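You operate a simulated robot arm through the tools that you are given. There is no shell and no other tool. Be economical: measure what you need, move in short steps, check, and stop when the job is done.

You run a simulated robot arm. Do the job below in one go: nothing can be reset, and whatever is moved stays where it is left.

JOB
Lay sheet PART 5 on the stapler's saddle, PART 3 over it, and staple them at A and B.
Fine: shut the guard before you staple; move the slider to A and push the handle, then the same at B. Two staples. Leave the booklet on the saddle and the other sheets in the rack.

Only the result counts: the job must be done as asked and must still hold three seconds after the hand-in. Knocking over, shifting, dropping, spilling or breaking anything else fails it. Flat cloth is picked up by pressing the open fingertips on it (5 to 10 N) and closing them slowly along it; thin cloth reads only 2 to 8 mm in the jaws.

ROBOT AND FRAMES
A 6-joint arm with a two-finger parallel gripper, fixed in place. Base frame: the origin is at the foot of the arm, x ahead of it, y to its left, z up. Lengths are in m, angles in rad, forces in N, time in s.
With the tool pointing down near the work surface it reaches from about 0.32 to 0.7 m from the base axis. Its first joint turns from -2.897 to 2.897 rad. Payload 4.1 kg.
Tool frame: the origin (TCP) lies between the finger pads and is the grasp point; the fingertips stand 0.023 m ahead of it; z points along the fingers, y is the line along which they close. The gripper opens to 0.094 m. The fingers are 0.038 m wide and 0.01 m thick; the gripper's body (0.054 by 0.096 m) begins 0.039 m behind the TCP.
Orientation is told as [roll, pitch, yaw] about the base's x, y, z axes, in that order, counted from this pose: with the fingers straight down and closing along the base's y, the tool's x points along the base's -x, its y along +y and its z along -z.

CONTROLS
- The arm moves only by the tool arm_command. Its argument "deltas" is one flat list of numbers, 7 for each row, row after row: the shift along the tool's x, y, z in units of 30 mm (1.0 is 30 mm), then the turn, a rotation vector about the tool's x, y, z in units of 8 degrees (1.0 is 8 degrees), then the opening, from 0 (shut) to 1 (fully open). In form: [tx, ty, tz, wx, wy, wz, fingers, tx, ty, tz, wx, wy, wz, fingers, ...]. A call has 1 to 12 rows; each row shifts and turns the commanded pose from where the row before left it, along the tool's axes as they then stand. A call with a number of a shift or a turn outside -1 to 1 is refused whole. A row lasts 0.2 s, in which the tool goes at most 0.05 m and 0.15 rad; a call with a longer step from one row to the next is refused whole, and so is a gripper value outside its range. Where a pose cannot be reached the arm comes as near as it can. A force on the tool above 90 N (or 10 N above the force at the start of the call, whichever is more), or a blocked arm, ends the call early, and 0.2 s more pass. Each finger travels about 0.045 m/s and halts on what it meets, pressing with about 36 N; the grip force reading is that of the motor and also rises with nothing between the fingers. The clock runs only during rows and for 0.2 s after the last one: add rows that do not move to give the fingers time. The reply holds the time, the measured pose of the TCP, the force on the tool along the base axes, the opening and the grip force, in the units named above and with some noise.
- Cameras (640 x 400 px; columns grow to the right, rows downward): "scene" is fixed at [0.3983, 0.6491, 1.6732]; the picture's right is [-0.99, 0.11, 0.00], its down [0.09, 0.82, -0.56] and it looks along [-0.06, -0.56, -0.83] (base axes); focal length 229 px, centre (320, 200). "wrist" rides on the gripper at [0.087, 0.016, -0.075] in the tool frame; the picture's right is [-0.18, 0.98, 0.00], its down [-0.58, -0.11, -0.81] and it looks along [-0.79, -0.15, 0.59] (tool axes); focal length 243 px, centre (320, 200).
- snapshot(camera): a new picture of that camera. It takes no simulated time.
- move_column(by): slides the trunk up (or, below 0, down) by that many m; the arm rides with it, the base frame stays. It gives what a move gives, with no picture.
- pixel_to_xyz(camera, pixels): there is no depth. For up to 12 entries [column, row, z] of the newest picture of that camera ("zoom" is the newest enlarged one), the place [x, y] in the base frame at which the ray of that pixel passes the height z, good to about 0.002 m. It takes no simulated time.
- close_up(camera, box): a new picture of the part [left, top, right, bottom] of that camera's present view, enlarged. It takes no simulated time.
- hand_in(): hands the job in; it is judged then, once.

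Work in short steps. Measure before you move; look again where a grasp or a placing could have gone wrong, and mend it. You have 80 turns and 46 pictures in all, those below and enlarged ones among them. Open the gripper and draw the arm clear of the work before you hand the job in, unless the task says otherwise; then end with one line.

The tools are called as name(argument=value, ...) on one line, values as JSON. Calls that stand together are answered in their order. arm_command: Moves the arm, as the interface text tells. Its arguments: {"type":"object","properties":{"deltas":{"type":"array","items":{"type":"number"}}},"required":["deltas"]} The other tools are called the same way: move_column (by) slides the trunk up or down; snapshot (camera) takes a picture; pixel_to_xyz (camera, pixels) gives the place at which the rays of pixels pass given heights; close_up (camera, box) takes an enlarged picture of a part of a camera's view; hand_in () hands the job in.

At the start:

```text
t: 0.0
tcp_pos: [0.2066, 0.2995, 1.3885]
tool_rot: [0.002, -0.002, 0.0]
ft_force: [0.4, 0.3, -0.1]
width: 0.0938
finger_force: 0.0
trunk travel left (down, up): [-0.525, 0.065]
```

scene: 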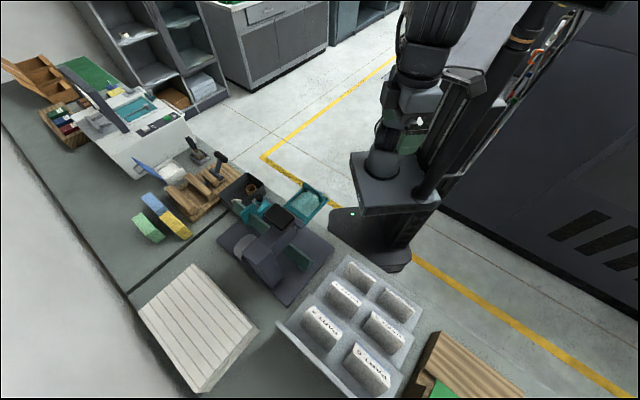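
wrist: 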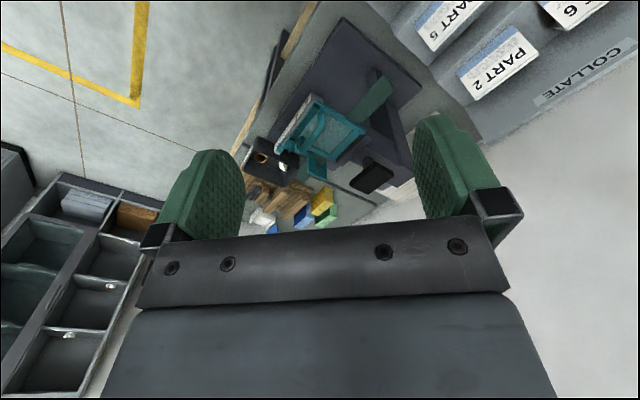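

The scene shows the stapler near (275,245) and the rack of six parts near (350,330). I will enlarge both areas to read labels and find the stapler's parts.

close_up(camera="scene", box=[270, 240, 430, 400])

close_up(camera="scene", box=[200, 160, 350, 310])

```text
2.50 times, centred on (350, 320) of scene
```

zoom: 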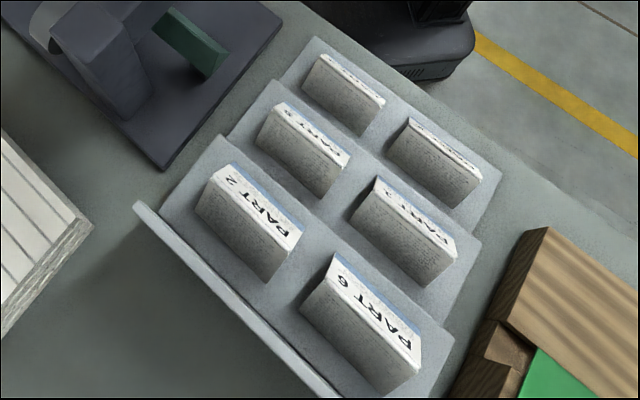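

```text
2.67 times, centred on (275, 235) of scene
```

zoom: 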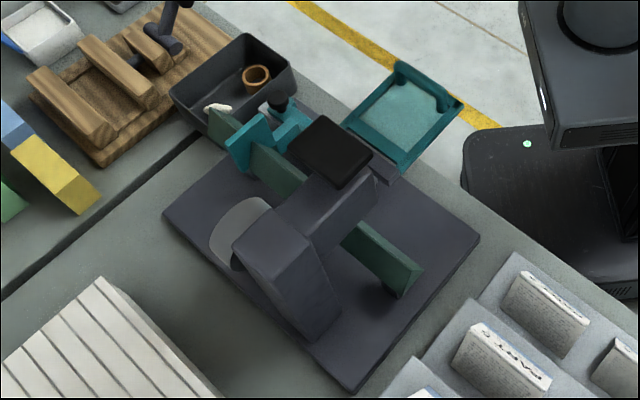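

I'll project key points of the rack and stapler from the scene picture.

pixel_to_xyz(camera="zoom", pixels=[[162, 212, 0.87], [355, 390, 0.87], [480, 238, 0.87], [325, 150, 0.95], [400, 275, 0.92], [225, 120, 0.92], [400, 110, 0.92], [400, 70, 0.92], [340, 150, 1.0], [250, 235, 0.95]])

snapshot(camera="scene")

pixel_to_xyz(camera="scene", pixels=[[275, 325, 0.862], [315, 247, 0.862], [410, 305, 0.92], [375, 395, 0.862], [368, 355, 0.93], [320, 315, 0.93], [385, 320, 0.92], [345, 290, 0.92], [398, 290, 0.91], [358, 265, 0.91]])

```text
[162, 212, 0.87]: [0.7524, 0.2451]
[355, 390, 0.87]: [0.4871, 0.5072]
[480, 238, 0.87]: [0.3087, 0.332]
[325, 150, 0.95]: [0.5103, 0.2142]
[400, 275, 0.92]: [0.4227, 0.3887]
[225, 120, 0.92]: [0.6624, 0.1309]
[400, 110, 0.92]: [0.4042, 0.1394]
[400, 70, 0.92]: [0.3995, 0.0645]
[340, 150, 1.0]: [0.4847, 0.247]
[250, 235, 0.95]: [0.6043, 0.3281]
```

```text
41 pictures are left
```

scene: 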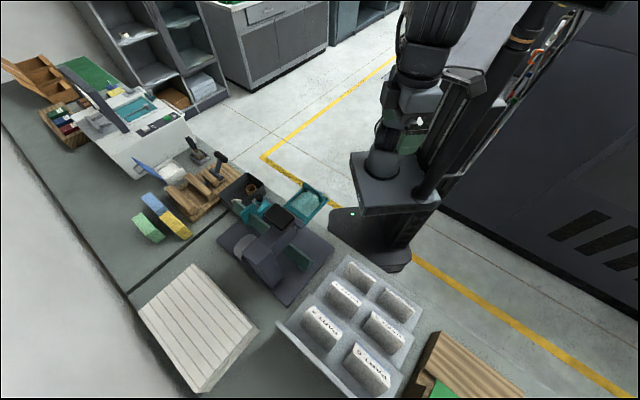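

```text
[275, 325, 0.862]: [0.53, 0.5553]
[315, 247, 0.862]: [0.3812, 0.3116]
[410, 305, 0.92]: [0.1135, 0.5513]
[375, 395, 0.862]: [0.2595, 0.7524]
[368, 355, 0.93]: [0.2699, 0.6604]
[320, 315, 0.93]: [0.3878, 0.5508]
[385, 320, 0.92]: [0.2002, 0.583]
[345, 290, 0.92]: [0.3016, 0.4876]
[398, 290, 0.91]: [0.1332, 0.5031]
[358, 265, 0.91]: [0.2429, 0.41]
```

The labels are not all readable from the scene camera. I'll yaw the tool +90° (camera looking along +y at the rack) at this height and then lower the trunk.

arm_command(deltas=[0, 0, 0, 0, 0, -1, 1, 0, 0, 0, 0, 0, -1, 1, 0, 0, 0, 0, 0, -1, 1, 0, 0, 0, 0, 0, -1, 1, 0, 0, 0, 0, 0, -1, 1, 0, 0, 0, 0, 0, -1, 1, 0, 0, 0, 0, 0, -1, 1, 0, 0, 0, 0, 0, -1, 1, 0, 0, 0, 0, 0, -1, 1, 0, 0, 0, 0, 0, -1, 1, 0, 0, 0, 0, 0, -1, 1, 0, 0, 0, 0, 0, -0.25, 1])

move_column(by=-0.2)

snapshot(camera="wrist")

```text
t: 2.6
tcp_pos: [0.2067, 0.2984, 1.3882]
tool_rot: [-0.001, -0.001, 1.574]
ft_force: [0.2, 0.4, 0.2]
width: 0.0939
finger_force: 0.0
trunk travel left (down, up): [-0.525, 0.065]
```

```text
t: 4.8
tcp_pos: [0.2081, 0.2986, 1.1884]
tool_rot: [0.0, -0.001, 1.573]
ft_force: [0.0, -0.2, -0.3]
width: 0.0943
finger_force: 0.0
trunk travel left (down, up): [-0.325, 0.265]
```

```text
40 pictures are left
```

wrist: 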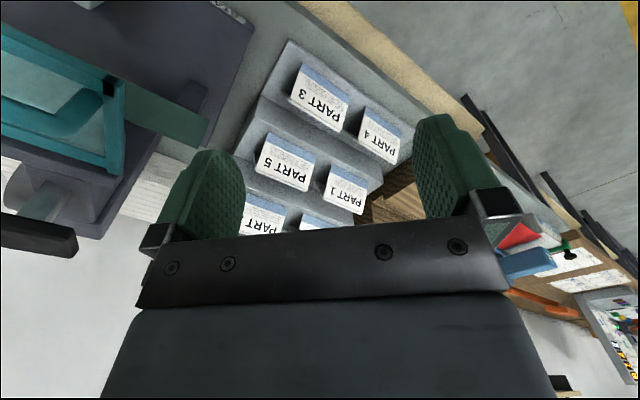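

The wrist view reads PART 3 at (320,95), PART 5 at (285,160). The picture's top is nearer the arm. I'll enlarge it to see how the sheets stand, and the stapler.

close_up(camera="wrist", box=[230, 40, 430, 240])

close_up(camera="wrist", box=[0, 0, 256, 256])

```text
2.00 times, centred on (330, 140) of wrist
```

zoom: 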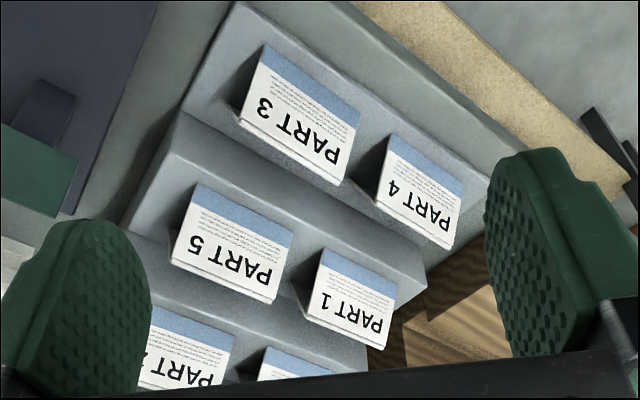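

```text
1.56 times, centred on (128, 128) of wrist
```

zoom: 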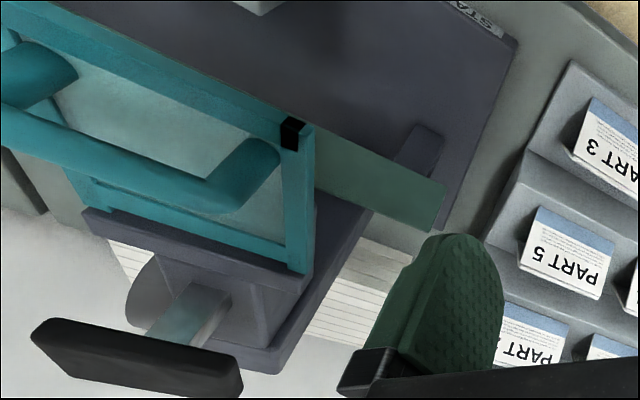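

Sheets are tents (folded with the ridge up), label face toward the arm. Now I'll move the camera round to face the stapler: shift to about (0.33,0.11), raise a little and yaw back to 42°.

arm_command(deltas=[1, -0.67, -0.3, 0, 0, 0, 1, 1, -0.67, -0.3, 0, 0, 0, 1, 1, -0.67, -0.3, 0, 0, 0, 1, 1, -0.67, -0.3, 0, 0, 0, 1, 1, -0.67, 0, 0, 0, 0, 1, 1, -0.67, 0, 0, 0, 0, 1, 0, 0, 0, 0, 0, 1, 1, 0, 0, 0, 0, 0, 1, 1, 0, 0, 0, 0, 0, 1, 1, 0, 0, 0, 0, 0, 1, 1, 0, 0, 0, 0, 0, 1, 1, 0, 0, 0, 0, 0, 1, 1])

snapshot(camera="wrist")

```text
t: 7.4
tcp_pos: [0.3289, 0.1184, 1.2096]
tool_rot: [0.001, -0.004, 0.733]
ft_force: [0.0, -0.5, 0.2]
width: 0.0939
finger_force: 0.1
out of reach, approached as far as the arm can: row 3, 4
trunk travel left (down, up): [-0.325, 0.265]
```

```text
37 pictures are left
```

wrist: 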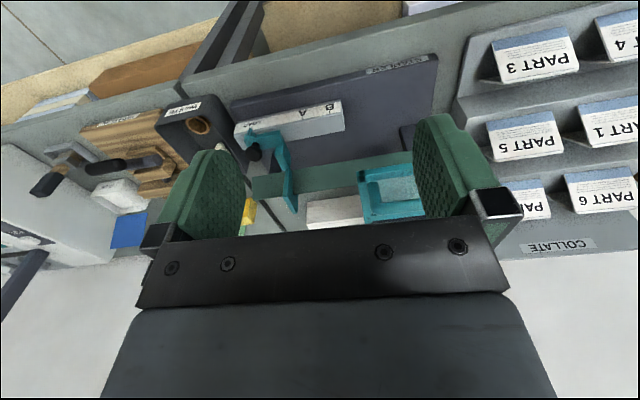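

Now the rail with marks A and B shows at (290,118), and the teal slider at (265,150). I'll enlarge it.

close_up(camera="wrist", box=[215, 40, 455, 240])

snapshot(camera="scene")

```text
2.00 times, centred on (335, 140) of wrist
```

zoom: 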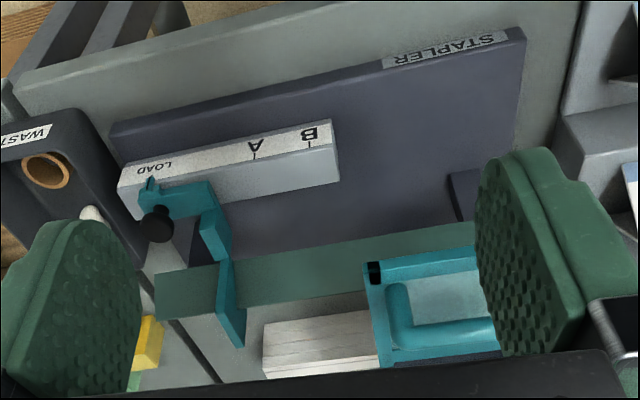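

```text
35 pictures are left
```

scene: 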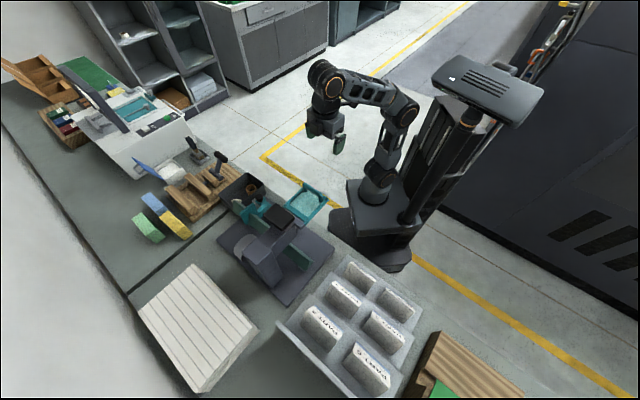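

I'll get rays for the key points from this wrist zoom at two heights so I can triangulate with the scene view.

pixel_to_xyz(camera="zoom", pixels=[[158, 225, 0.9], [158, 225, 1.0], [253, 155, 0.9], [253, 155, 0.95], [310, 143, 0.9], [150, 180, 0.9], [118, 180, 0.9], [332, 122, 0.9], [157, 290, 0.92], [157, 290, 0.98], [375, 272, 1.0], [375, 272, 1.1]])

pixel_to_xyz(camera="zoom", pixels=[[108, 130, 0.87], [523, 30, 0.87], [510, 160, 0.87], [235, 345, 0.92], [235, 345, 0.98], [470, 230, 0.92], [470, 230, 0.98], [190, 265, 0.92], [190, 265, 0.98], [208, 185, 0.9], [208, 185, 0.95], [450, 175, 0.88]])

close_up(camera="scene", box=[215, 165, 335, 240])

```text
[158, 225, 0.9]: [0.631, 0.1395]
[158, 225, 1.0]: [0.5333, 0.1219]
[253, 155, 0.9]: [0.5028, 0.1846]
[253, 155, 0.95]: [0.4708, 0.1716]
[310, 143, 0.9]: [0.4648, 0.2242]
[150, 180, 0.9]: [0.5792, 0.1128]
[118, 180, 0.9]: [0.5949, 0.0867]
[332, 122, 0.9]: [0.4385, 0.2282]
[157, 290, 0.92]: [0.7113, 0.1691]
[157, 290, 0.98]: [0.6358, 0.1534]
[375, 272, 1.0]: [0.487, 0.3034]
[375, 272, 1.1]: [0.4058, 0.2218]
```

```text
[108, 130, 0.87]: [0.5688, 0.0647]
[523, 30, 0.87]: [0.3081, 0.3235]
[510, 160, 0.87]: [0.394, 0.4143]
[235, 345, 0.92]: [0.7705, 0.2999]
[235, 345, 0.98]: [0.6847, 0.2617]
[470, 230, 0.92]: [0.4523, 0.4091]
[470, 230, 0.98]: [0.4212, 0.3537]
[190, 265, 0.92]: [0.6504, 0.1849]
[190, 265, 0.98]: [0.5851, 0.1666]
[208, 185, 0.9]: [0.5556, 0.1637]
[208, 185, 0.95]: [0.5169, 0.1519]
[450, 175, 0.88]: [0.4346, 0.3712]
```

```text
5.33 times, centred on (275, 202) of scene
```

zoom: 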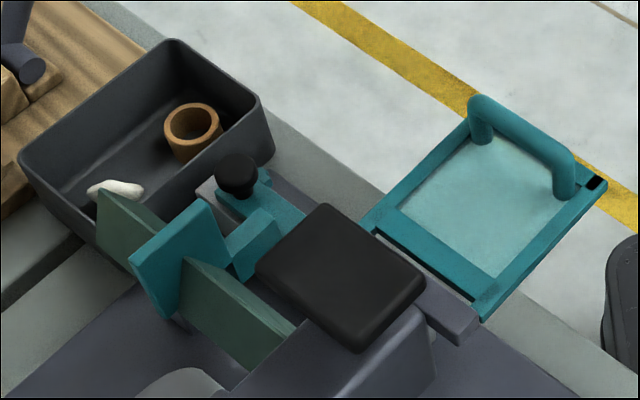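

Now scene rays for the same points, to triangulate knob, slider pusher, saddle, handle pad and guard.

pixel_to_xyz(camera="zoom", pixels=[[237, 172, 0.9], [237, 172, 1.0], [104, 190, 0.92], [104, 190, 0.98], [203, 202, 0.92], [203, 202, 0.98], [325, 205, 1.0], [325, 205, 1.1], [350, 350, 1.0], [350, 350, 1.1], [257, 270, 1.0], [425, 285, 1.0]])

pixel_to_xyz(camera="zoom", pixels=[[598, 182, 1.0], [598, 182, 1.1], [480, 320, 1.0], [480, 320, 1.1], [362, 225, 1.0], [362, 225, 1.1], [472, 110, 1.0], [472, 110, 1.1], [485, 105, 1.05], [570, 165, 1.05], [470, 335, 1.0], [475, 320, 1.1]])

```text
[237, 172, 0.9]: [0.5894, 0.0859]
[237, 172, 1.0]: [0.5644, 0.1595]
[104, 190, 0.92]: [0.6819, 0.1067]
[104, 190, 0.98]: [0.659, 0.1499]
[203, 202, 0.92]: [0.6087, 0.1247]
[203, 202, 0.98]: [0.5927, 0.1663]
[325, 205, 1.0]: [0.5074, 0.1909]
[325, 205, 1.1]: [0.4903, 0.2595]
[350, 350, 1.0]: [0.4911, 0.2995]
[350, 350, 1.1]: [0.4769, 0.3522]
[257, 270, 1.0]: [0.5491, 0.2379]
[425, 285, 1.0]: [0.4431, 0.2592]
```

```text
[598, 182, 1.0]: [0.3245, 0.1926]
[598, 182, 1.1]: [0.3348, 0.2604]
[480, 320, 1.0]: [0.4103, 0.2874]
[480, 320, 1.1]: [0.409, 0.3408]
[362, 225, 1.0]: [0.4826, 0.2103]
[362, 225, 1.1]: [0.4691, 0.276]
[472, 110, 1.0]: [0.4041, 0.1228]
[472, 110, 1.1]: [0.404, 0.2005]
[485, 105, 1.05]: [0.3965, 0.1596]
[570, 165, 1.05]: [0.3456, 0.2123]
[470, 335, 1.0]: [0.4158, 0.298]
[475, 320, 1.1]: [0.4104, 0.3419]
```

Knob centre triangulates to (0.574,0.129,0.959); the guard is an open, level panel at z≈1.11. Now saddle, pusher and rail from the wrist picture.

pixel_to_xyz(camera="wrist", pixels=[[253.5, 200, 0.92], [253.5, 200, 0.98], [253, 172, 0.9], [253, 172, 0.95], [295, 213, 0.92], [295, 213, 0.98], [270, 161, 0.92], [270, 161, 0.98], [357, 171, 1.1], [364, 222, 1.1], [364, 222, 1.05], [344, 131, 0.9]])

pixel_to_xyz(camera="zoom", pixels=[[290, 325, 0.92], [290, 325, 0.98], [133, 258, 0.92], [133, 258, 0.98], [170, 318, 0.92], [170, 318, 0.98], [235, 270, 0.92], [235, 270, 0.98], [265, 210, 0.92], [265, 210, 0.98], [215, 370, 0.92], [290, 213, 0.94]])

```text
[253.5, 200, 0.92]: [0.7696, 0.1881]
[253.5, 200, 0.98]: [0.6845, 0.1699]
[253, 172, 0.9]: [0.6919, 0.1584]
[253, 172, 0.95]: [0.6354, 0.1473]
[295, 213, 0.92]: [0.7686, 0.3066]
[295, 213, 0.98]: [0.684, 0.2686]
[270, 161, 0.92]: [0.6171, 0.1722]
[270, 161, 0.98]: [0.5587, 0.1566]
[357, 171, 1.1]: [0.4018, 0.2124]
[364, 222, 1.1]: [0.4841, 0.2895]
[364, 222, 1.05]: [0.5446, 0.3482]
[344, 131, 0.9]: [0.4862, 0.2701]
```

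```text
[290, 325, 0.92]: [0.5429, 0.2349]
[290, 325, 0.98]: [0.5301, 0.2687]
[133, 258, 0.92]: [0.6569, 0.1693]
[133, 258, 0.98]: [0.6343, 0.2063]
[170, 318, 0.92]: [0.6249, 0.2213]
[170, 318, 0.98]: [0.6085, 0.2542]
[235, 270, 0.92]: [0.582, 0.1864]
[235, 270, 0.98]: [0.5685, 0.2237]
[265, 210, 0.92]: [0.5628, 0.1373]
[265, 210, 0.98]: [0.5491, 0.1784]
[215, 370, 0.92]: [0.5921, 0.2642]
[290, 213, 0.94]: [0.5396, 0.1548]
```

Findings: stapler axis runs along (-0.71,0.705); saddle ridge z≈1.00; pusher face just left of the load zone; the open guard's arch handle top is at about (0.375,0.25,1.14). I'll close the fingers and move above the arch to push the guard down.

arm_command(deltas=[0, 0, 0, 0, 0, -0.4, 0, -0.834, 0.398, 0, 0, 0, 0, 0, -0.834, 0.398, 0, 0, 0, 0, 0, -0.834, 0.398, 0, 0, 0, 0, 0, -0.834, 0.398, 0, 0, 0, 0, 0, -0.834, 0.398, 0, 0, 0, 0, 0, 0, 0, 0, 0, 0, 0, 0])

close_up(camera="scene", box=[215, 165, 335, 240])

snapshot(camera="wrist")

```text
t: 9.0
tcp_pos: [0.3689, 0.2481, 1.1905]
tool_rot: [-0.001, -0.005, 0.79]
ft_force: [-0.1, 0.3, 0.7]
width: 0.0
finger_force: 36.1
out of reach, approached as far as the arm can: row 3, 4, 5, 6
trunk travel left (down, up): [-0.325, 0.265]
```

```text
5.33 times, centred on (275, 202) of scene
```

zoom: 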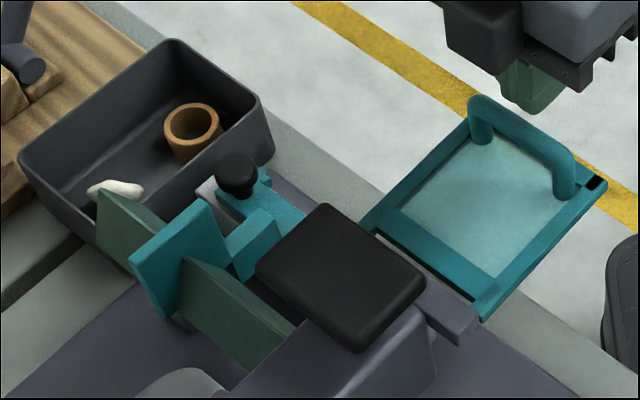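

```text
32 pictures are left
```

wrist: 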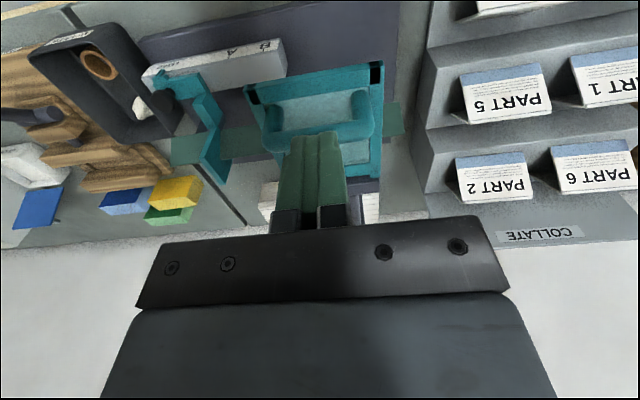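

The closed tips sit just above the arch (scene 530,100). I'll press straight down about 95 mm in small rows with a slight shift toward the stapler.

arm_command(deltas=[-0.1, 0, 0.4, 0, 0, 0, 0, -0.1, 0, 0.4, 0, 0, 0, 0, -0.07, 0, 0.4, 0, 0, 0, 0, 0, 0, 0.4, 0, 0, 0, 0, 0, 0, 0.4, 0, 0, 0, 0, 0, 0, 0.4, 0, 0, 0, 0, 0, 0, 0.4, 0, 0, 0, 0, 0, 0, 0.4, 0, 0, 0, 0])

close_up(camera="scene", box=[215, 165, 335, 240])

```text
t: 10.8
tcp_pos: [0.3744, 0.2516, 1.0949]
tool_rot: [0.0, -0.004, 0.792]
ft_force: [0.2, 0.6, -0.4]
width: 0.0
finger_force: 36.3
trunk travel left (down, up): [-0.325, 0.265]
```

```text
5.33 times, centred on (275, 202) of scene
```

zoom: 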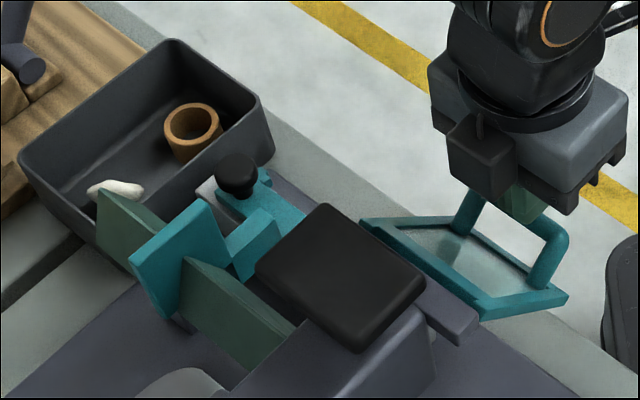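

The guard is swinging (about 45°). I'll continue down ~45 mm and then push toward the stapler 27 mm against the arch.

arm_command(deltas=[0, 0, 0.4, 0, 0, 0, 0, 0, 0, 0.4, 0, 0, 0, 0, 0, 0, 0.4, 0, 0, 0, 0, 0, 0, 0.3, 0, 0, 0, 0, -0.3, 0, 0, 0, 0, 0, 0, -0.3, 0, 0, 0, 0, 0, 0, -0.3, 0, 0, 0, 0, 0, 0, 0, 0, 0, 0, 0, 0])

close_up(camera="scene", box=[215, 165, 335, 240])

```text
refused: deltas must hold 7 numbers for each row
```

```text
5.33 times, centred on (275, 202) of scene
```

zoom: 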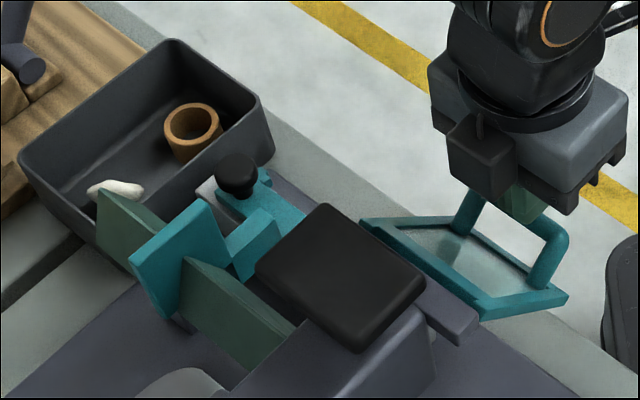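

The row count was off; same motion again with correct rows.

arm_command(deltas=[0, 0, 0.4, 0, 0, 0, 0, 0, 0, 0.4, 0, 0, 0, 0, 0, 0, 0.4, 0, 0, 0, 0, 0, 0, 0.3, 0, 0, 0, 0, -0.3, 0, 0, 0, 0, 0, 0, -0.3, 0, 0, 0, 0, 0, 0, -0.3, 0, 0, 0, 0, 0, 0])

close_up(camera="scene", box=[215, 165, 335, 240])

```text
t: 12.4
tcp_pos: [0.3941, 0.2725, 1.0487]
tool_rot: [0.002, 0.0, 0.79]
ft_force: [-0.1, 0.5, -0.2]
width: 0.0
finger_force: 36.1
trunk travel left (down, up): [-0.325, 0.265]
```

```text
5.33 times, centred on (275, 202) of scene
```

zoom: 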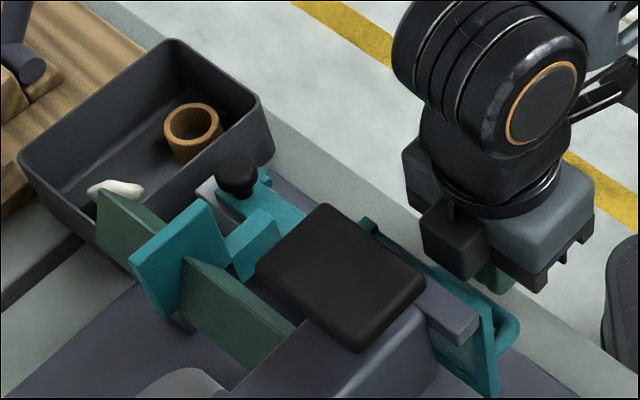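

The guard is almost vertical, no force. I'll push a little more to see whether it seats.

arm_command(deltas=[-0.15, 0, 0, 0, 0, 0, 0, -0.15, 0, 0, 0, 0, 0, 0, -0.15, 0, 0, 0, 0, 0, 0])

snapshot(camera="wrist")

```text
t: 13.2
tcp_pos: [0.4016, 0.2781, 1.0516]
tool_rot: [0.001, -0.002, 0.791]
ft_force: [-17.1, -15.3, 10.9]
width: 0.0
finger_force: 35.8
trunk travel left (down, up): [-0.325, 0.265]
```

```text
28 pictures are left
```

wrist: 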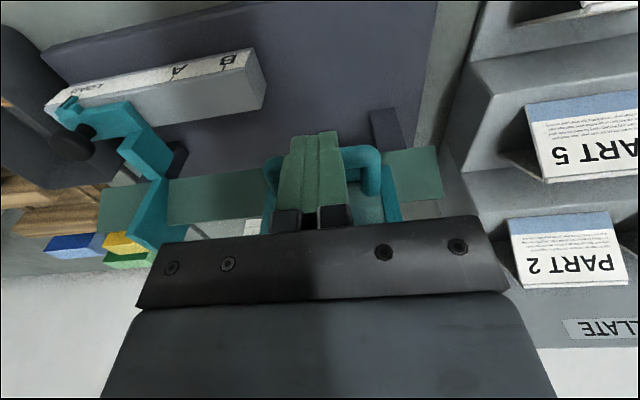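

A 23 N reaction: the guard is seated shut. I back off and rise, opening the fingers, then check it.

arm_command(deltas=[0.5, 0, 0, 0, 0, 0, 0, 1, 0, 0, 0, 0, 0, 0, 1, 0, 0, 0, 0, 0, 0, 0, 0, -1, 0, 0, 0, 0.5, 0, 0, -1, 0, 0, 0, 1, 0, 0, -0.8, 0, 0, 0, 1])

close_up(camera="wrist", box=[190, 0, 430, 240])

```text
t: 14.6
tcp_pos: [0.3512, 0.2259, 1.1319]
tool_rot: [0.0, -0.001, 0.791]
ft_force: [0.5, -0.2, -0.5]
width: 0.0676
finger_force: 0.0
trunk travel left (down, up): [-0.325, 0.265]
```

```text
1.67 times, centred on (310, 120) of wrist
```

zoom: 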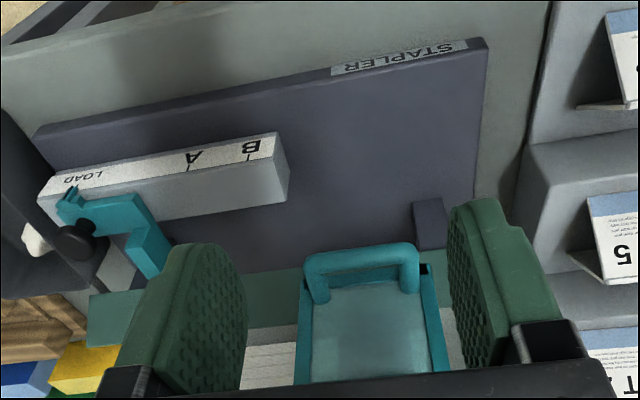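

Guard shut and staying. Now I move along toward the rack to inspect PART 5 and PART 3 from close.

arm_command(deltas=[0.1, 0.884, 0, 0, 0, 0, 1, 0.1, 0.884, 0, 0, 0, 0, 1, 0.1, 0.884, 0, 0, 0, 0, 1, 0.1, 0.884, 0, 0, 0, 0, 1, 0.1, 0.884, 0, 0, 0, 0, 1, 0.1, 0.884, 0, 0, 0, 0, 1, 0.1, 0.884, 0, 0, 0, 0, 1, 0.1, 0.884, 0, 0, 0, 0, 1])

close_up(camera="wrist", box=[200, 0, 440, 240])

close_up(camera="scene", box=[300, 250, 420, 325])

```text
t: 16.4
tcp_pos: [0.1823, 0.3591, 1.1312]
tool_rot: [0.0, -0.001, 0.791]
ft_force: [0.5, 0.4, -0.6]
width: 0.0938
finger_force: 0.1
trunk travel left (down, up): [-0.325, 0.265]
```

```text
1.67 times, centred on (320, 120) of wrist
```

zoom: 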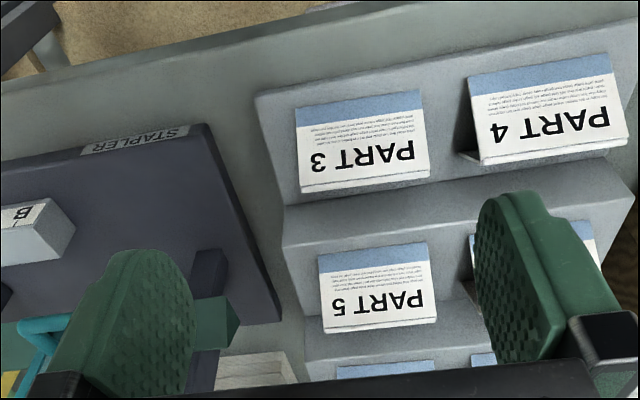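

```text
5.33 times, centred on (360, 288) of scene
```

zoom: 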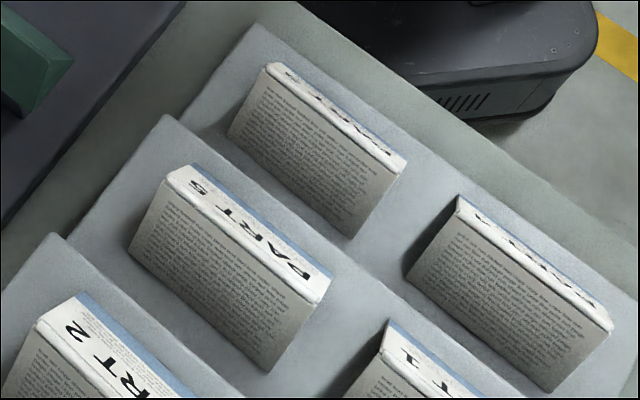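

I'll triangulate the ridges and bottom edges of PART 3 and PART 5 from both views.

pixel_to_xyz(camera="wrist", pixels=[[308, 114, 0.9], [308, 114, 0.96], [386, 105, 0.9], [386, 105, 0.96], [321.8, 199.8, 0.94], [321.8, 199.8, 1.0], [390.2, 190.8, 0.94], [390.2, 190.8, 1.0], [305, 64.8, 0.88], [380, 54, 0.88], [318.8, 153, 0.91], [384.2, 145.2, 0.91]])

pixel_to_xyz(camera="zoom", pixels=[[275, 66, 0.9], [275, 66, 0.96], [403, 165, 0.9], [403, 165, 0.96], [178, 174, 0.94], [178, 174, 1.0], [322, 292, 0.94], [322, 292, 1.0], [230, 135, 0.88], [350, 238, 0.88], [130, 250, 0.91], [265, 372, 0.91]])

```text
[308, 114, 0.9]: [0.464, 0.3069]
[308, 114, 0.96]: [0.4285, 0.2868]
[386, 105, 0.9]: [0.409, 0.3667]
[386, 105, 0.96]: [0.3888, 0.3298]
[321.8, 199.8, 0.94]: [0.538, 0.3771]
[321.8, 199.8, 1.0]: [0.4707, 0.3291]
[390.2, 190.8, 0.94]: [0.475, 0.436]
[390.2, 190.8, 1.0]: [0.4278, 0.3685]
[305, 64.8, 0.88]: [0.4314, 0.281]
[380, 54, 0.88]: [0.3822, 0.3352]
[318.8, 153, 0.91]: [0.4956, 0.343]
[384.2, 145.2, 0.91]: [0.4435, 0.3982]
```

```text
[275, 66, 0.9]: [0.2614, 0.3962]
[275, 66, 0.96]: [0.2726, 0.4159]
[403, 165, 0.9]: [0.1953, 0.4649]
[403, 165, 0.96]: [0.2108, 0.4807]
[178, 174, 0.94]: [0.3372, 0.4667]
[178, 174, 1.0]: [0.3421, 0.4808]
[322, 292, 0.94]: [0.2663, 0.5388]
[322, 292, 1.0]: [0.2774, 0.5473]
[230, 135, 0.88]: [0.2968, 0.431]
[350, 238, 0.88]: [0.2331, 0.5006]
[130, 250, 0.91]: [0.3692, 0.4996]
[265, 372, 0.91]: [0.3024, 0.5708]
```

Triangulation gives PART 5 ridge centre (0.311,0.513,0.993), PART 3 ridge centre (0.238,0.440,0.933), both ~0.096 m long along the stapler's axis direction. I'll turn the tool by 90° so the fingers close across the ridges with the camera on the stapler's LOAD side.

arm_command(deltas=[0, 0, 0, 0, 0, -1, 0.6, 0, 0, 0, 0, 0, -1, 0.6, 0, 0, 0, 0, 0, -1, 0.6, 0, 0, 0, 0, 0, -1, 0.6, 0, 0, 0, 0, 0, -1, 0.6, 0, 0, 0, 0, 0, -1, 0.6, 0, 0, 0, 0, 0, -1, 0.6, 0, 0, 0, 0, 0, -1, 0.6, 0, 0, 0, 0, 0, -1, 0.6, 0, 0, 0, 0, 0, -1, 0.6, 0, 0, 0, 0, 0, -1, 0.6, 0, 0, 0, 0, 0, -0.2, 0.6])

pixel_to_xyz(camera="zoom", pixels=[[52, 235, 0.995], [165, 118, 0.935], [110, 283, 0.995], [192, 367, 0.995]])

```text
t: 19.0
tcp_pos: [0.183, 0.358, 1.1333]
tool_rot: [-0.001, -0.001, 2.356]
ft_force: [0.1, -0.4, 0.0]
width: 0.0564
finger_force: 0.1
trunk travel left (down, up): [-0.325, 0.265]
```

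```text
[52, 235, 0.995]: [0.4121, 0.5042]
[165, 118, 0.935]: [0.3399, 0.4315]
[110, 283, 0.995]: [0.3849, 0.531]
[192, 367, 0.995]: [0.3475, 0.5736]
```

Next step's riser is 64 mm behind PART 5's ridge, so the 56 mm opening fits. I move above PART 5 (tips ~60 mm over the ridge).

arm_command(deltas=[-0.08, -0.834, 0.22, 0, 0, 0, 0.6, -0.08, -0.834, 0.22, 0, 0, 0, 0.6, -0.08, -0.834, 0.22, 0, 0, 0, 0.6, -0.08, -0.834, 0.22, 0, 0, 0, 0.6, -0.08, -0.834, 0.22, 0, 0, 0, 0.6, -0.08, -0.834, 0.22, 0, 0, 0, 0.6, -0.08, -0.834, 0.22, 0, 0, 0, 0.6, -0.08, -0.834, 0.22, 0, 0, 0, 0.6])

snapshot(camera="wrist")

close_up(camera="scene", box=[280, 240, 440, 340])

```text
t: 20.8
tcp_pos: [0.3029, 0.4967, 1.0666]
tool_rot: [-0.003, -0.001, 2.356]
ft_force: [0.2, -0.2, 0.2]
width: 0.0566
finger_force: 0.1
out of reach, approached as far as the arm can: row 7, 8
trunk travel left (down, up): [-0.325, 0.265]
```

```text
24 pictures are left
```

wrist: 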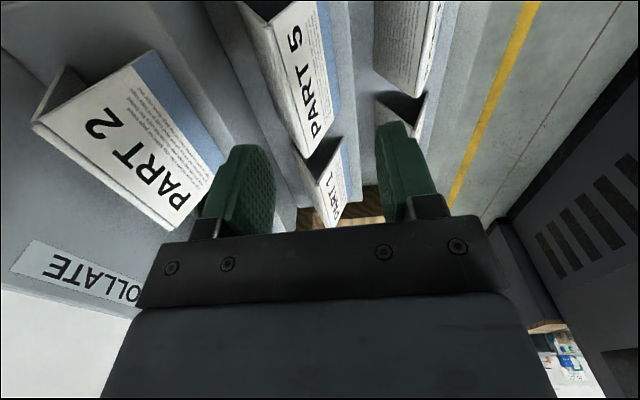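

```text
4.00 times, centred on (360, 290) of scene
```

zoom: 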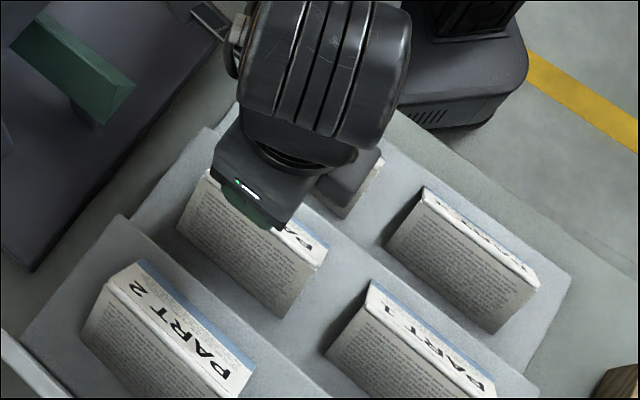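

Reach is limited in height at this trunk setting, so I'll raise the trunk 0.1 m. First I use this fresh wrist picture to recheck PART 5's ridge (line (268,25)–(305,156)).

pixel_to_xyz(camera="wrist", pixels=[[268, 25, 0.993], [305, 156, 0.993], [343, 128, 0.935], [34, 120, 1.053], [180, 230, 1.053]])

move_column(by=0.1)

```text
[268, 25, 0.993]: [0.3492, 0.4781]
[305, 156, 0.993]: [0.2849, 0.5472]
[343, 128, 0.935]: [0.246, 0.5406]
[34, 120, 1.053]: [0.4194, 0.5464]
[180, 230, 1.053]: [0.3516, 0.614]
```

```text
t: 22.1
tcp_pos: [0.3044, 0.4961, 1.1661]
tool_rot: [-0.004, -0.001, 2.354]
ft_force: [0.1, 0.0, 0.4]
width: 0.0565
finger_force: 0.0
trunk travel left (down, up): [-0.425, 0.165]
```

Ridge centre confirmed near (0.3135,0.514). I shift over it and descend until the tips are level with the ridge, then look.

arm_command(deltas=[-0.21, -0.64, 0.4, 0, 0, 0, 0.6, 0, 0, 0.9, 0, 0, 0, 0.6, 0, 0, 0.9, 0, 0, 0, 0.6, 0, 0, 0.9, 0, 0, 0, 0.6, 0, 0, 0.9, 0, 0, 0, 0.6, 0, 0, 0.8, 0, 0, 0, 0.6])

snapshot(camera="wrist")

```text
t: 23.5
tcp_pos: [0.3075, 0.505, 1.0186]
tool_rot: [-0.003, -0.001, 2.355]
ft_force: [-0.5, 0.0, -0.5]
width: 0.056
finger_force: 0.0
out of reach, approached as far as the arm can: row 1
trunk travel left (down, up): [-0.425, 0.165]
```

```text
22 pictures are left
```

wrist: 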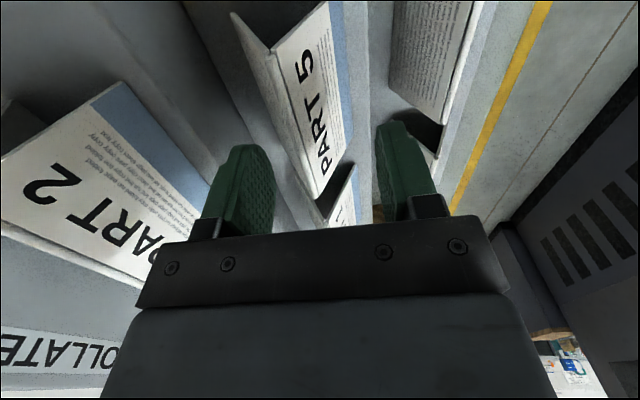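

The ridge sits left of the finger midline as expected; shift 10 mm across and descend 27 mm to straddle the fold.

arm_command(deltas=[-0.07, -0.35, 0, 0, 0, 0, 0.6, 0, 0, 0.45, 0, 0, 0, 0.6, 0, 0, 0.45, 0, 0, 0, 0.6])

close_up(camera="wrist", box=[180, 0, 460, 240])

close_up(camera="scene", box=[280, 240, 440, 340])

```text
t: 24.3
tcp_pos: [0.3131, 0.5154, 0.9921]
tool_rot: [-0.004, 0.0, 2.355]
ft_force: [0.7, 0.5, -0.1]
width: 0.0565
finger_force: 0.1
trunk travel left (down, up): [-0.425, 0.165]
```

```text
1.67 times, centred on (320, 120) of wrist
```

zoom: 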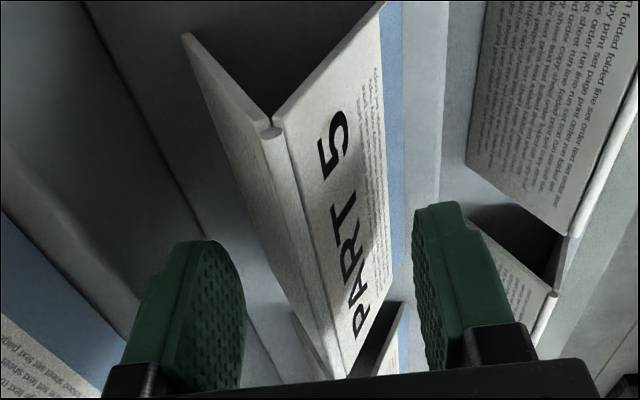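

```text
4.00 times, centred on (360, 290) of scene
```

zoom: 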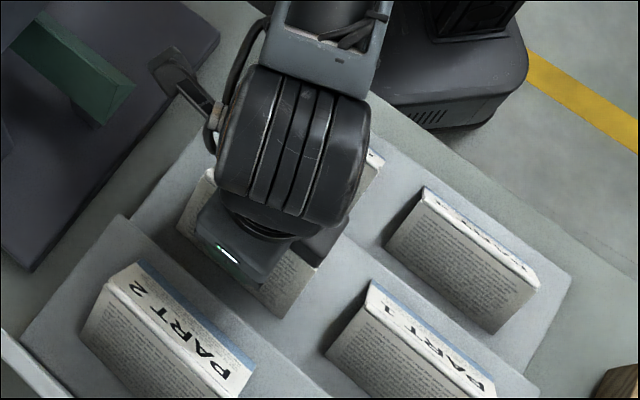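

The fingers straddle the PART 5 fold, which shows a two-panel tent. I close the fingers gradually to see when they meet it.

arm_command(deltas=[0, 0, 0, 0, 0, 0, 0.4, 0, 0, 0, 0, 0, 0, 0.3, 0, 0, 0, 0, 0, 0, 0.2, 0, 0, 0, 0, 0, 0, 0.2])

close_up(camera="wrist", box=[180, 0, 460, 240])

```text
t: 25.3
tcp_pos: [0.3127, 0.5153, 0.9925]
tool_rot: [-0.004, 0.0, 2.355]
ft_force: [-0.3, -0.4, 1.7]
width: 0.0211
finger_force: 36.0
trunk travel left (down, up): [-0.425, 0.165]
```

```text
1.67 times, centred on (320, 120) of wrist
```

zoom: 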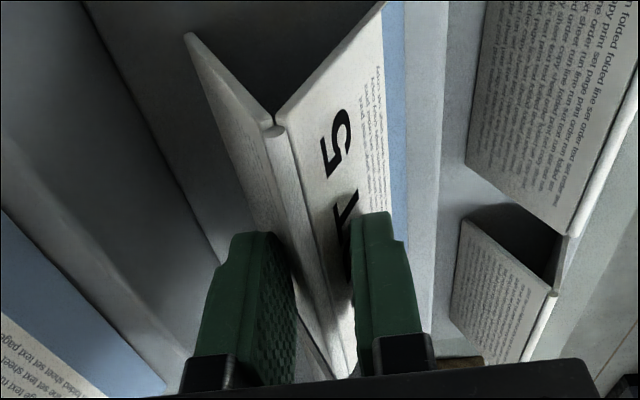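

The jaws stopped at 21 mm with full force: the tent is stiff and held. I lift straight up 36 mm and check.

arm_command(deltas=[0, 0, -0.3, 0, 0, 0, 0.1, 0, 0, -0.45, 0, 0, 0, 0.1, 0, 0, -0.45, 0, 0, 0, 0.1])

close_up(camera="wrist", box=[180, 0, 460, 240])

```text
t: 26.1
tcp_pos: [0.3162, 0.5134, 1.0274]
tool_rot: [-0.002, 0.0, 2.354]
ft_force: [0.0, -0.6, 0.1]
width: 0.0094
finger_force: 0.1
trunk travel left (down, up): [-0.425, 0.165]
```

```text
1.67 times, centred on (320, 120) of wrist
```

zoom: 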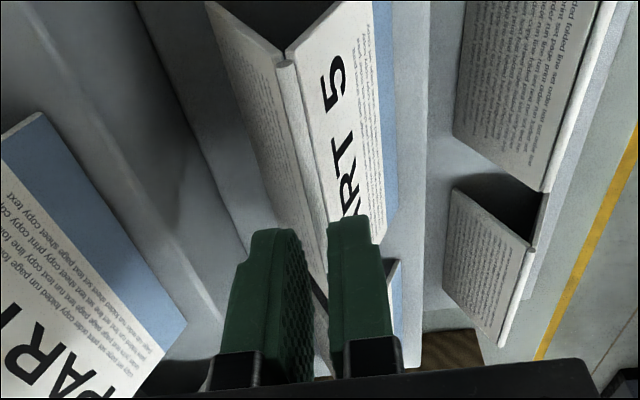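

The jaws slipped off the sloping faces (width fell to 9 mm); the tent stayed in place. The fold has a narrow bead, so I'll grip higher up: open a bit, lower the tips to z≈0.985 and close to feel the width there.

arm_command(deltas=[0, 0, 0, 0, 0, 0, 0.35, 0, 0, 0, 0, 0, 0, 0.35, 0, 0, 0.32, 0, 0, 0, 0.35, 0, 0, 0.32, 0, 0, 0, 0.35, 0, 0, 0, 0, 0, 0, 0.2, 0, 0, 0, 0, 0, 0, 0.1, 0, 0, 0, 0, 0, 0, 0.0, 0, 0, 0, 0, 0, 0, 0.0])

close_up(camera="wrist", box=[180, 0, 460, 240])

```text
t: 27.9
tcp_pos: [0.3159, 0.5148, 1.0086]
tool_rot: [-0.003, 0.0, 2.356]
ft_force: [1.0, 0.9, 3.1]
width: 0.0067
finger_force: 35.7
trunk travel left (down, up): [-0.425, 0.165]
```

```text
1.67 times, centred on (320, 120) of wrist
```

zoom: 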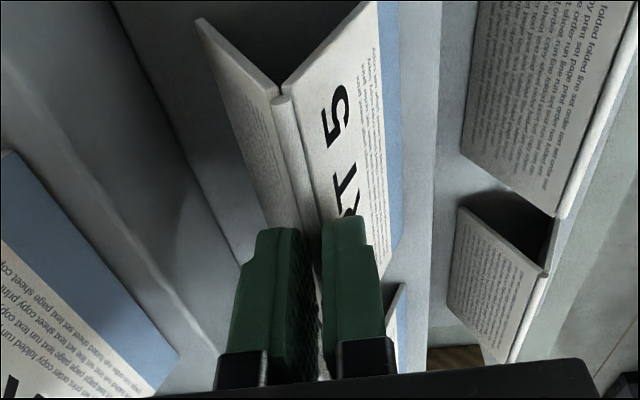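

At this height the jaws hold the fold's bead (6.7 mm, full force). Lift slowly and check that it comes along.

arm_command(deltas=[0, 0, -0.2, 0, 0, 0, 0, 0, 0, -0.3, 0, 0, 0, 0, 0, 0, -0.4, 0, 0, 0, 0, 0, 0, -0.4, 0, 0, 0, 0])

close_up(camera="wrist", box=[180, 0, 460, 240])

```text
t: 28.9
tcp_pos: [0.3162, 0.5139, 1.0465]
tool_rot: [-0.002, 0.0, 2.356]
ft_force: [0.2, -0.2, -0.1]
width: 0.0032
finger_force: 36.1
trunk travel left (down, up): [-0.425, 0.165]
```

```text
1.67 times, centred on (320, 120) of wrist
```

zoom: 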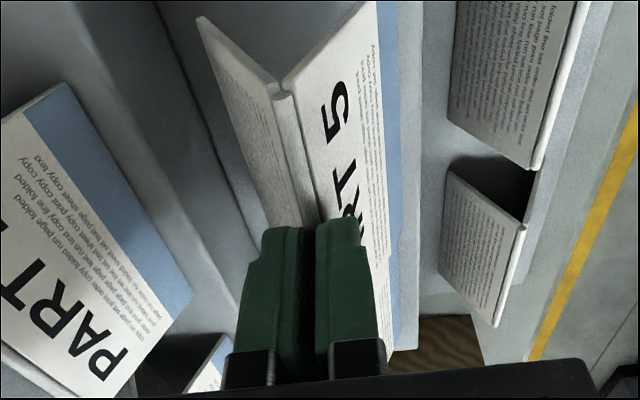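

PART 5 is held (ridge moves with the fingers, 3.2 mm). I raise the trunk 0.1 m for reach, then carry it round the arm side of the stapler.

move_column(by=0.1)

arm_command(deltas=[0, 1, 0, 0, 0, 0, 0, 0, 1, 0, 0, 0, 0, 0, 1, 1, 0, 0, 0, 0, 0, 1, 1, 0, 0, 0, 0, 0, 1, 1, 0, 0, 0, 0, 0, 1, 1, 0, 0, 0, 0, 0, 1, 1, 0, 0, 0, 0, 0, 1, 0, 0, 0, 0, 0, 0, 1, 0, 0, 0, 0, 0, 0, 1, 0, 0, 0, 0, 0, 0, 1, 0, 0, 0, 0, 0, 0, 1, 0, 0, 0, 0, 0, 0])

snapshot(camera="wrist")

```text
t: 30.2
tcp_pos: [0.3157, 0.5147, 1.1451]
tool_rot: [-0.004, 0.002, 2.354]
ft_force: [-0.6, -0.6, 0.6]
width: 0.0029
finger_force: 36.0
trunk travel left (down, up): [-0.525, 0.065]
```

```text
t: 32.8
tcp_pos: [0.3772, 0.1514, 1.1446]
tool_rot: [-0.004, 0.0, 2.353]
ft_force: [0.1, -0.2, -0.6]
width: 0.0032
finger_force: 36.4
trunk travel left (down, up): [-0.525, 0.065]
```

```text
15 pictures are left
```

wrist: 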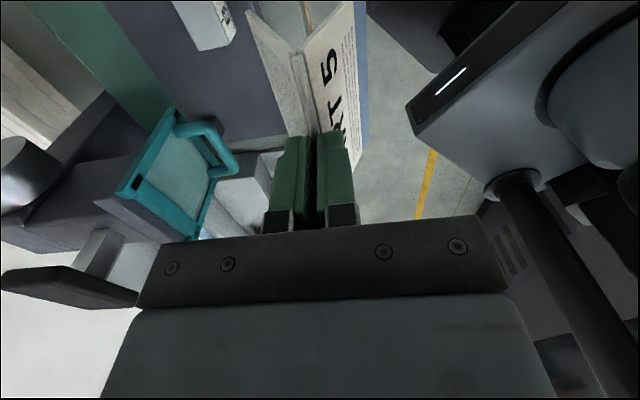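

PART 5 still held, and the handle pad shows at left (70,285). I gather rays for the handle pad now (both cameras) for later use.

pixel_to_xyz(camera="wrist", pixels=[[138, 292, 1.1], [138, 292, 1.14], [3, 275, 1.1], [3, 275, 1.14], [70, 285, 1.1], [70, 285, 1.14], [118, 188, 1.08], [110, 100, 1.0], [60, 35, 1.0]])

pixel_to_xyz(camera="scene", pixels=[[278.7, 216.4, 1.1], [278.7, 216.4, 1.14], [275.9, 203, 1.1], [275.9, 203, 1.14], [263, 215, 1.1], [294.7, 218, 1.1], [280.6, 230, 1.1]])

```text
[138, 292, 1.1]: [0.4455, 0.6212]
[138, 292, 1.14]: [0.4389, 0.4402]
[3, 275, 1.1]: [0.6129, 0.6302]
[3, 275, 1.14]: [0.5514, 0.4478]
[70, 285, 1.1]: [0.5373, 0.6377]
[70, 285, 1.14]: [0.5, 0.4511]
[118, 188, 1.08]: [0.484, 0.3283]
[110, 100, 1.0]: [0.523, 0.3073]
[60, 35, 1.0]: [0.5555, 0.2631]
```

```text
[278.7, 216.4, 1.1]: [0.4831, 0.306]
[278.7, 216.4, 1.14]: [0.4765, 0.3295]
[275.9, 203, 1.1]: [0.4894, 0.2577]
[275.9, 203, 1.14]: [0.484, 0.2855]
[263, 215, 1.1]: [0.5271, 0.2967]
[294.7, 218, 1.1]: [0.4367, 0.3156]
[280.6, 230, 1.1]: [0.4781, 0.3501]
```

Pad centre comes out at about (0.473,0.343,1.163), directly over the saddle. Now I carry PART 5 in over the saddle's load zone, target (0.555,0.259), still high.

arm_command(deltas=[0.82, 0, 0.1, 0, 0, 0, 0, 0.82, -0.841, 0.1, 0, 0, 0, 0, 0, -0.841, 0.1, 0, 0, 0, 0, 0, -0.841, 0.1, 0, 0, 0, 0, 0, -0.841, 0.1, 0, 0, 0, 0, 0, -0.841, 0.1, 0, 0, 0, 0, 0, -0.841, 0, 0, 0, 0, 0, 0, -0.841, 0, 0, 0, 0, 0, 0, -0.841, 0, 0, 0, 0, 0])

snapshot(camera="wrist")

```text
t: 34.8
tcp_pos: [0.5571, 0.262, 1.1279]
tool_rot: [-0.002, 0.001, 2.355]
ft_force: [0.4, -0.6, -0.8]
width: 0.0034
finger_force: 35.8
trunk travel left (down, up): [-0.525, 0.065]
```

```text
14 pictures are left
```

wrist: 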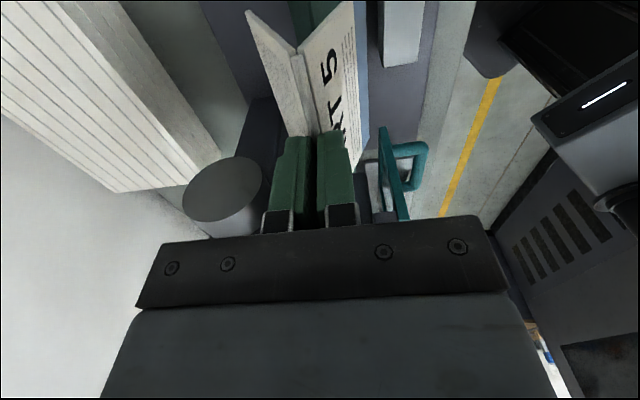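

I see the saddle under the tent at the top (290–345, row 0). An enlargement will let me check lateral alignment.

close_up(camera="wrist", box=[230, 0, 390, 100])

pixel_to_xyz(camera="zoom", pixels=[[240, 2, 0.948], [330, 2, 1.0], [460, 2, 0.948], [268, 190, 1.116]])

```text
4.00 times, centred on (310, 50) of wrist
```

zoom: 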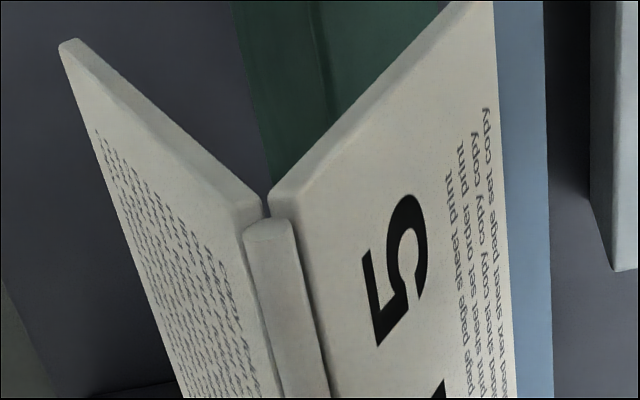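

```text
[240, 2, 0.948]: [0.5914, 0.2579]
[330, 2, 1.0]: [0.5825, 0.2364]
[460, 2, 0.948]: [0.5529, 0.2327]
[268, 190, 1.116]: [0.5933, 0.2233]
```

The saddle's ridge line shows at (315,5)–(330,92) and the tent's apex at (268,205). I project these.

pixel_to_xyz(camera="zoom", pixels=[[315, 5, 1.0], [330, 92, 1.0], [235, 2, 0.95], [262, 160, 0.95], [268, 215, 1.115], [315, 5, 0.995], [62, 45, 1.06], [495, 2, 1.06]])

```text
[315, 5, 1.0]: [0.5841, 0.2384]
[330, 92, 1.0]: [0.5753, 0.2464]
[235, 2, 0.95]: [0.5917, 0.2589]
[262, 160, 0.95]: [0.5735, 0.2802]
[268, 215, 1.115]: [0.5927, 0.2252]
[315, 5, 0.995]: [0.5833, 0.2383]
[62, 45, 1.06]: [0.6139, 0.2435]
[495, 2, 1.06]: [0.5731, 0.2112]
```

The saddle ridge lies ~2 mm further out than the tent ridge; angles match. I shift 2 mm and descend to just above seating.

arm_command(deltas=[0, -0.07, 0.6, 0, 0, 0, 0, 0, 0, 0.6, 0, 0, 0, 0, 0, 0, 0.6, 0, 0, 0, 0, 0, 0, 0.6, 0, 0, 0, 0, 0, 0, 0.5, 0, 0, 0, 0])

arm_command(deltas=[0, 0, 0.15, 0, 0, 0, 0, 0, 0, 0.15, 0, 0, 0, 0])

```text
t: 36.0
tcp_pos: [0.5581, 0.2609, 1.0415]
tool_rot: [-0.004, 0.0, 2.354]
ft_force: [0.6, 0.0, 0.0]
width: 0.003
finger_force: 35.9
trunk travel left (down, up): [-0.525, 0.065]
```

```text
t: 36.6
tcp_pos: [0.5574, 0.2618, 1.0309]
tool_rot: [-0.003, -0.001, 2.353]
ft_force: [0.1, -0.9, 0.0]
width: 0.0034
finger_force: 36.1
trunk travel left (down, up): [-0.525, 0.065]
```

No contact yet at TCP 1.031; I keep lowering in 3 mm rows.

arm_command(deltas=[0, 0, 0.1, 0, 0, 0, 0, 0, 0, 0.1, 0, 0, 0, 0])

arm_command(deltas=[0, 0, 0.1, 0, 0, 0, 0])

close_up(camera="wrist", box=[230, 0, 390, 100])

```text
t: 37.2
tcp_pos: [0.5591, 0.2611, 1.027]
tool_rot: [-0.005, 0.0, 2.354]
ft_force: [-3.2, -1.4, 8.0]
width: 0.0032
finger_force: 35.8
trunk travel left (down, up): [-0.525, 0.065]
```

```text
t: 37.6
tcp_pos: [0.5565, 0.2615, 1.0264]
tool_rot: [-0.009, 0.0, 2.356]
ft_force: [1.5, -1.0, 20.8]
width: 0.0031
finger_force: 35.9
trunk travel left (down, up): [-0.525, 0.065]
```

```text
4.00 times, centred on (310, 50) of wrist
```

zoom: 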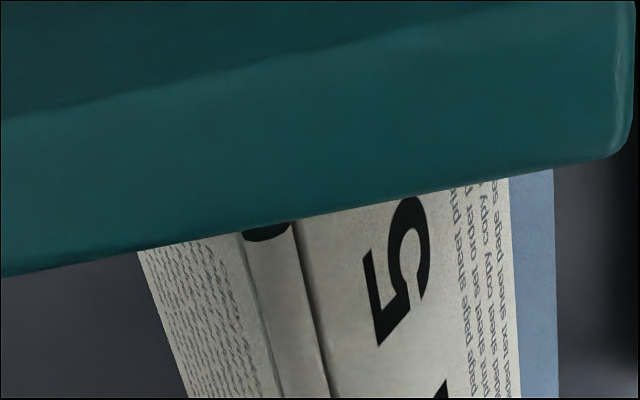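

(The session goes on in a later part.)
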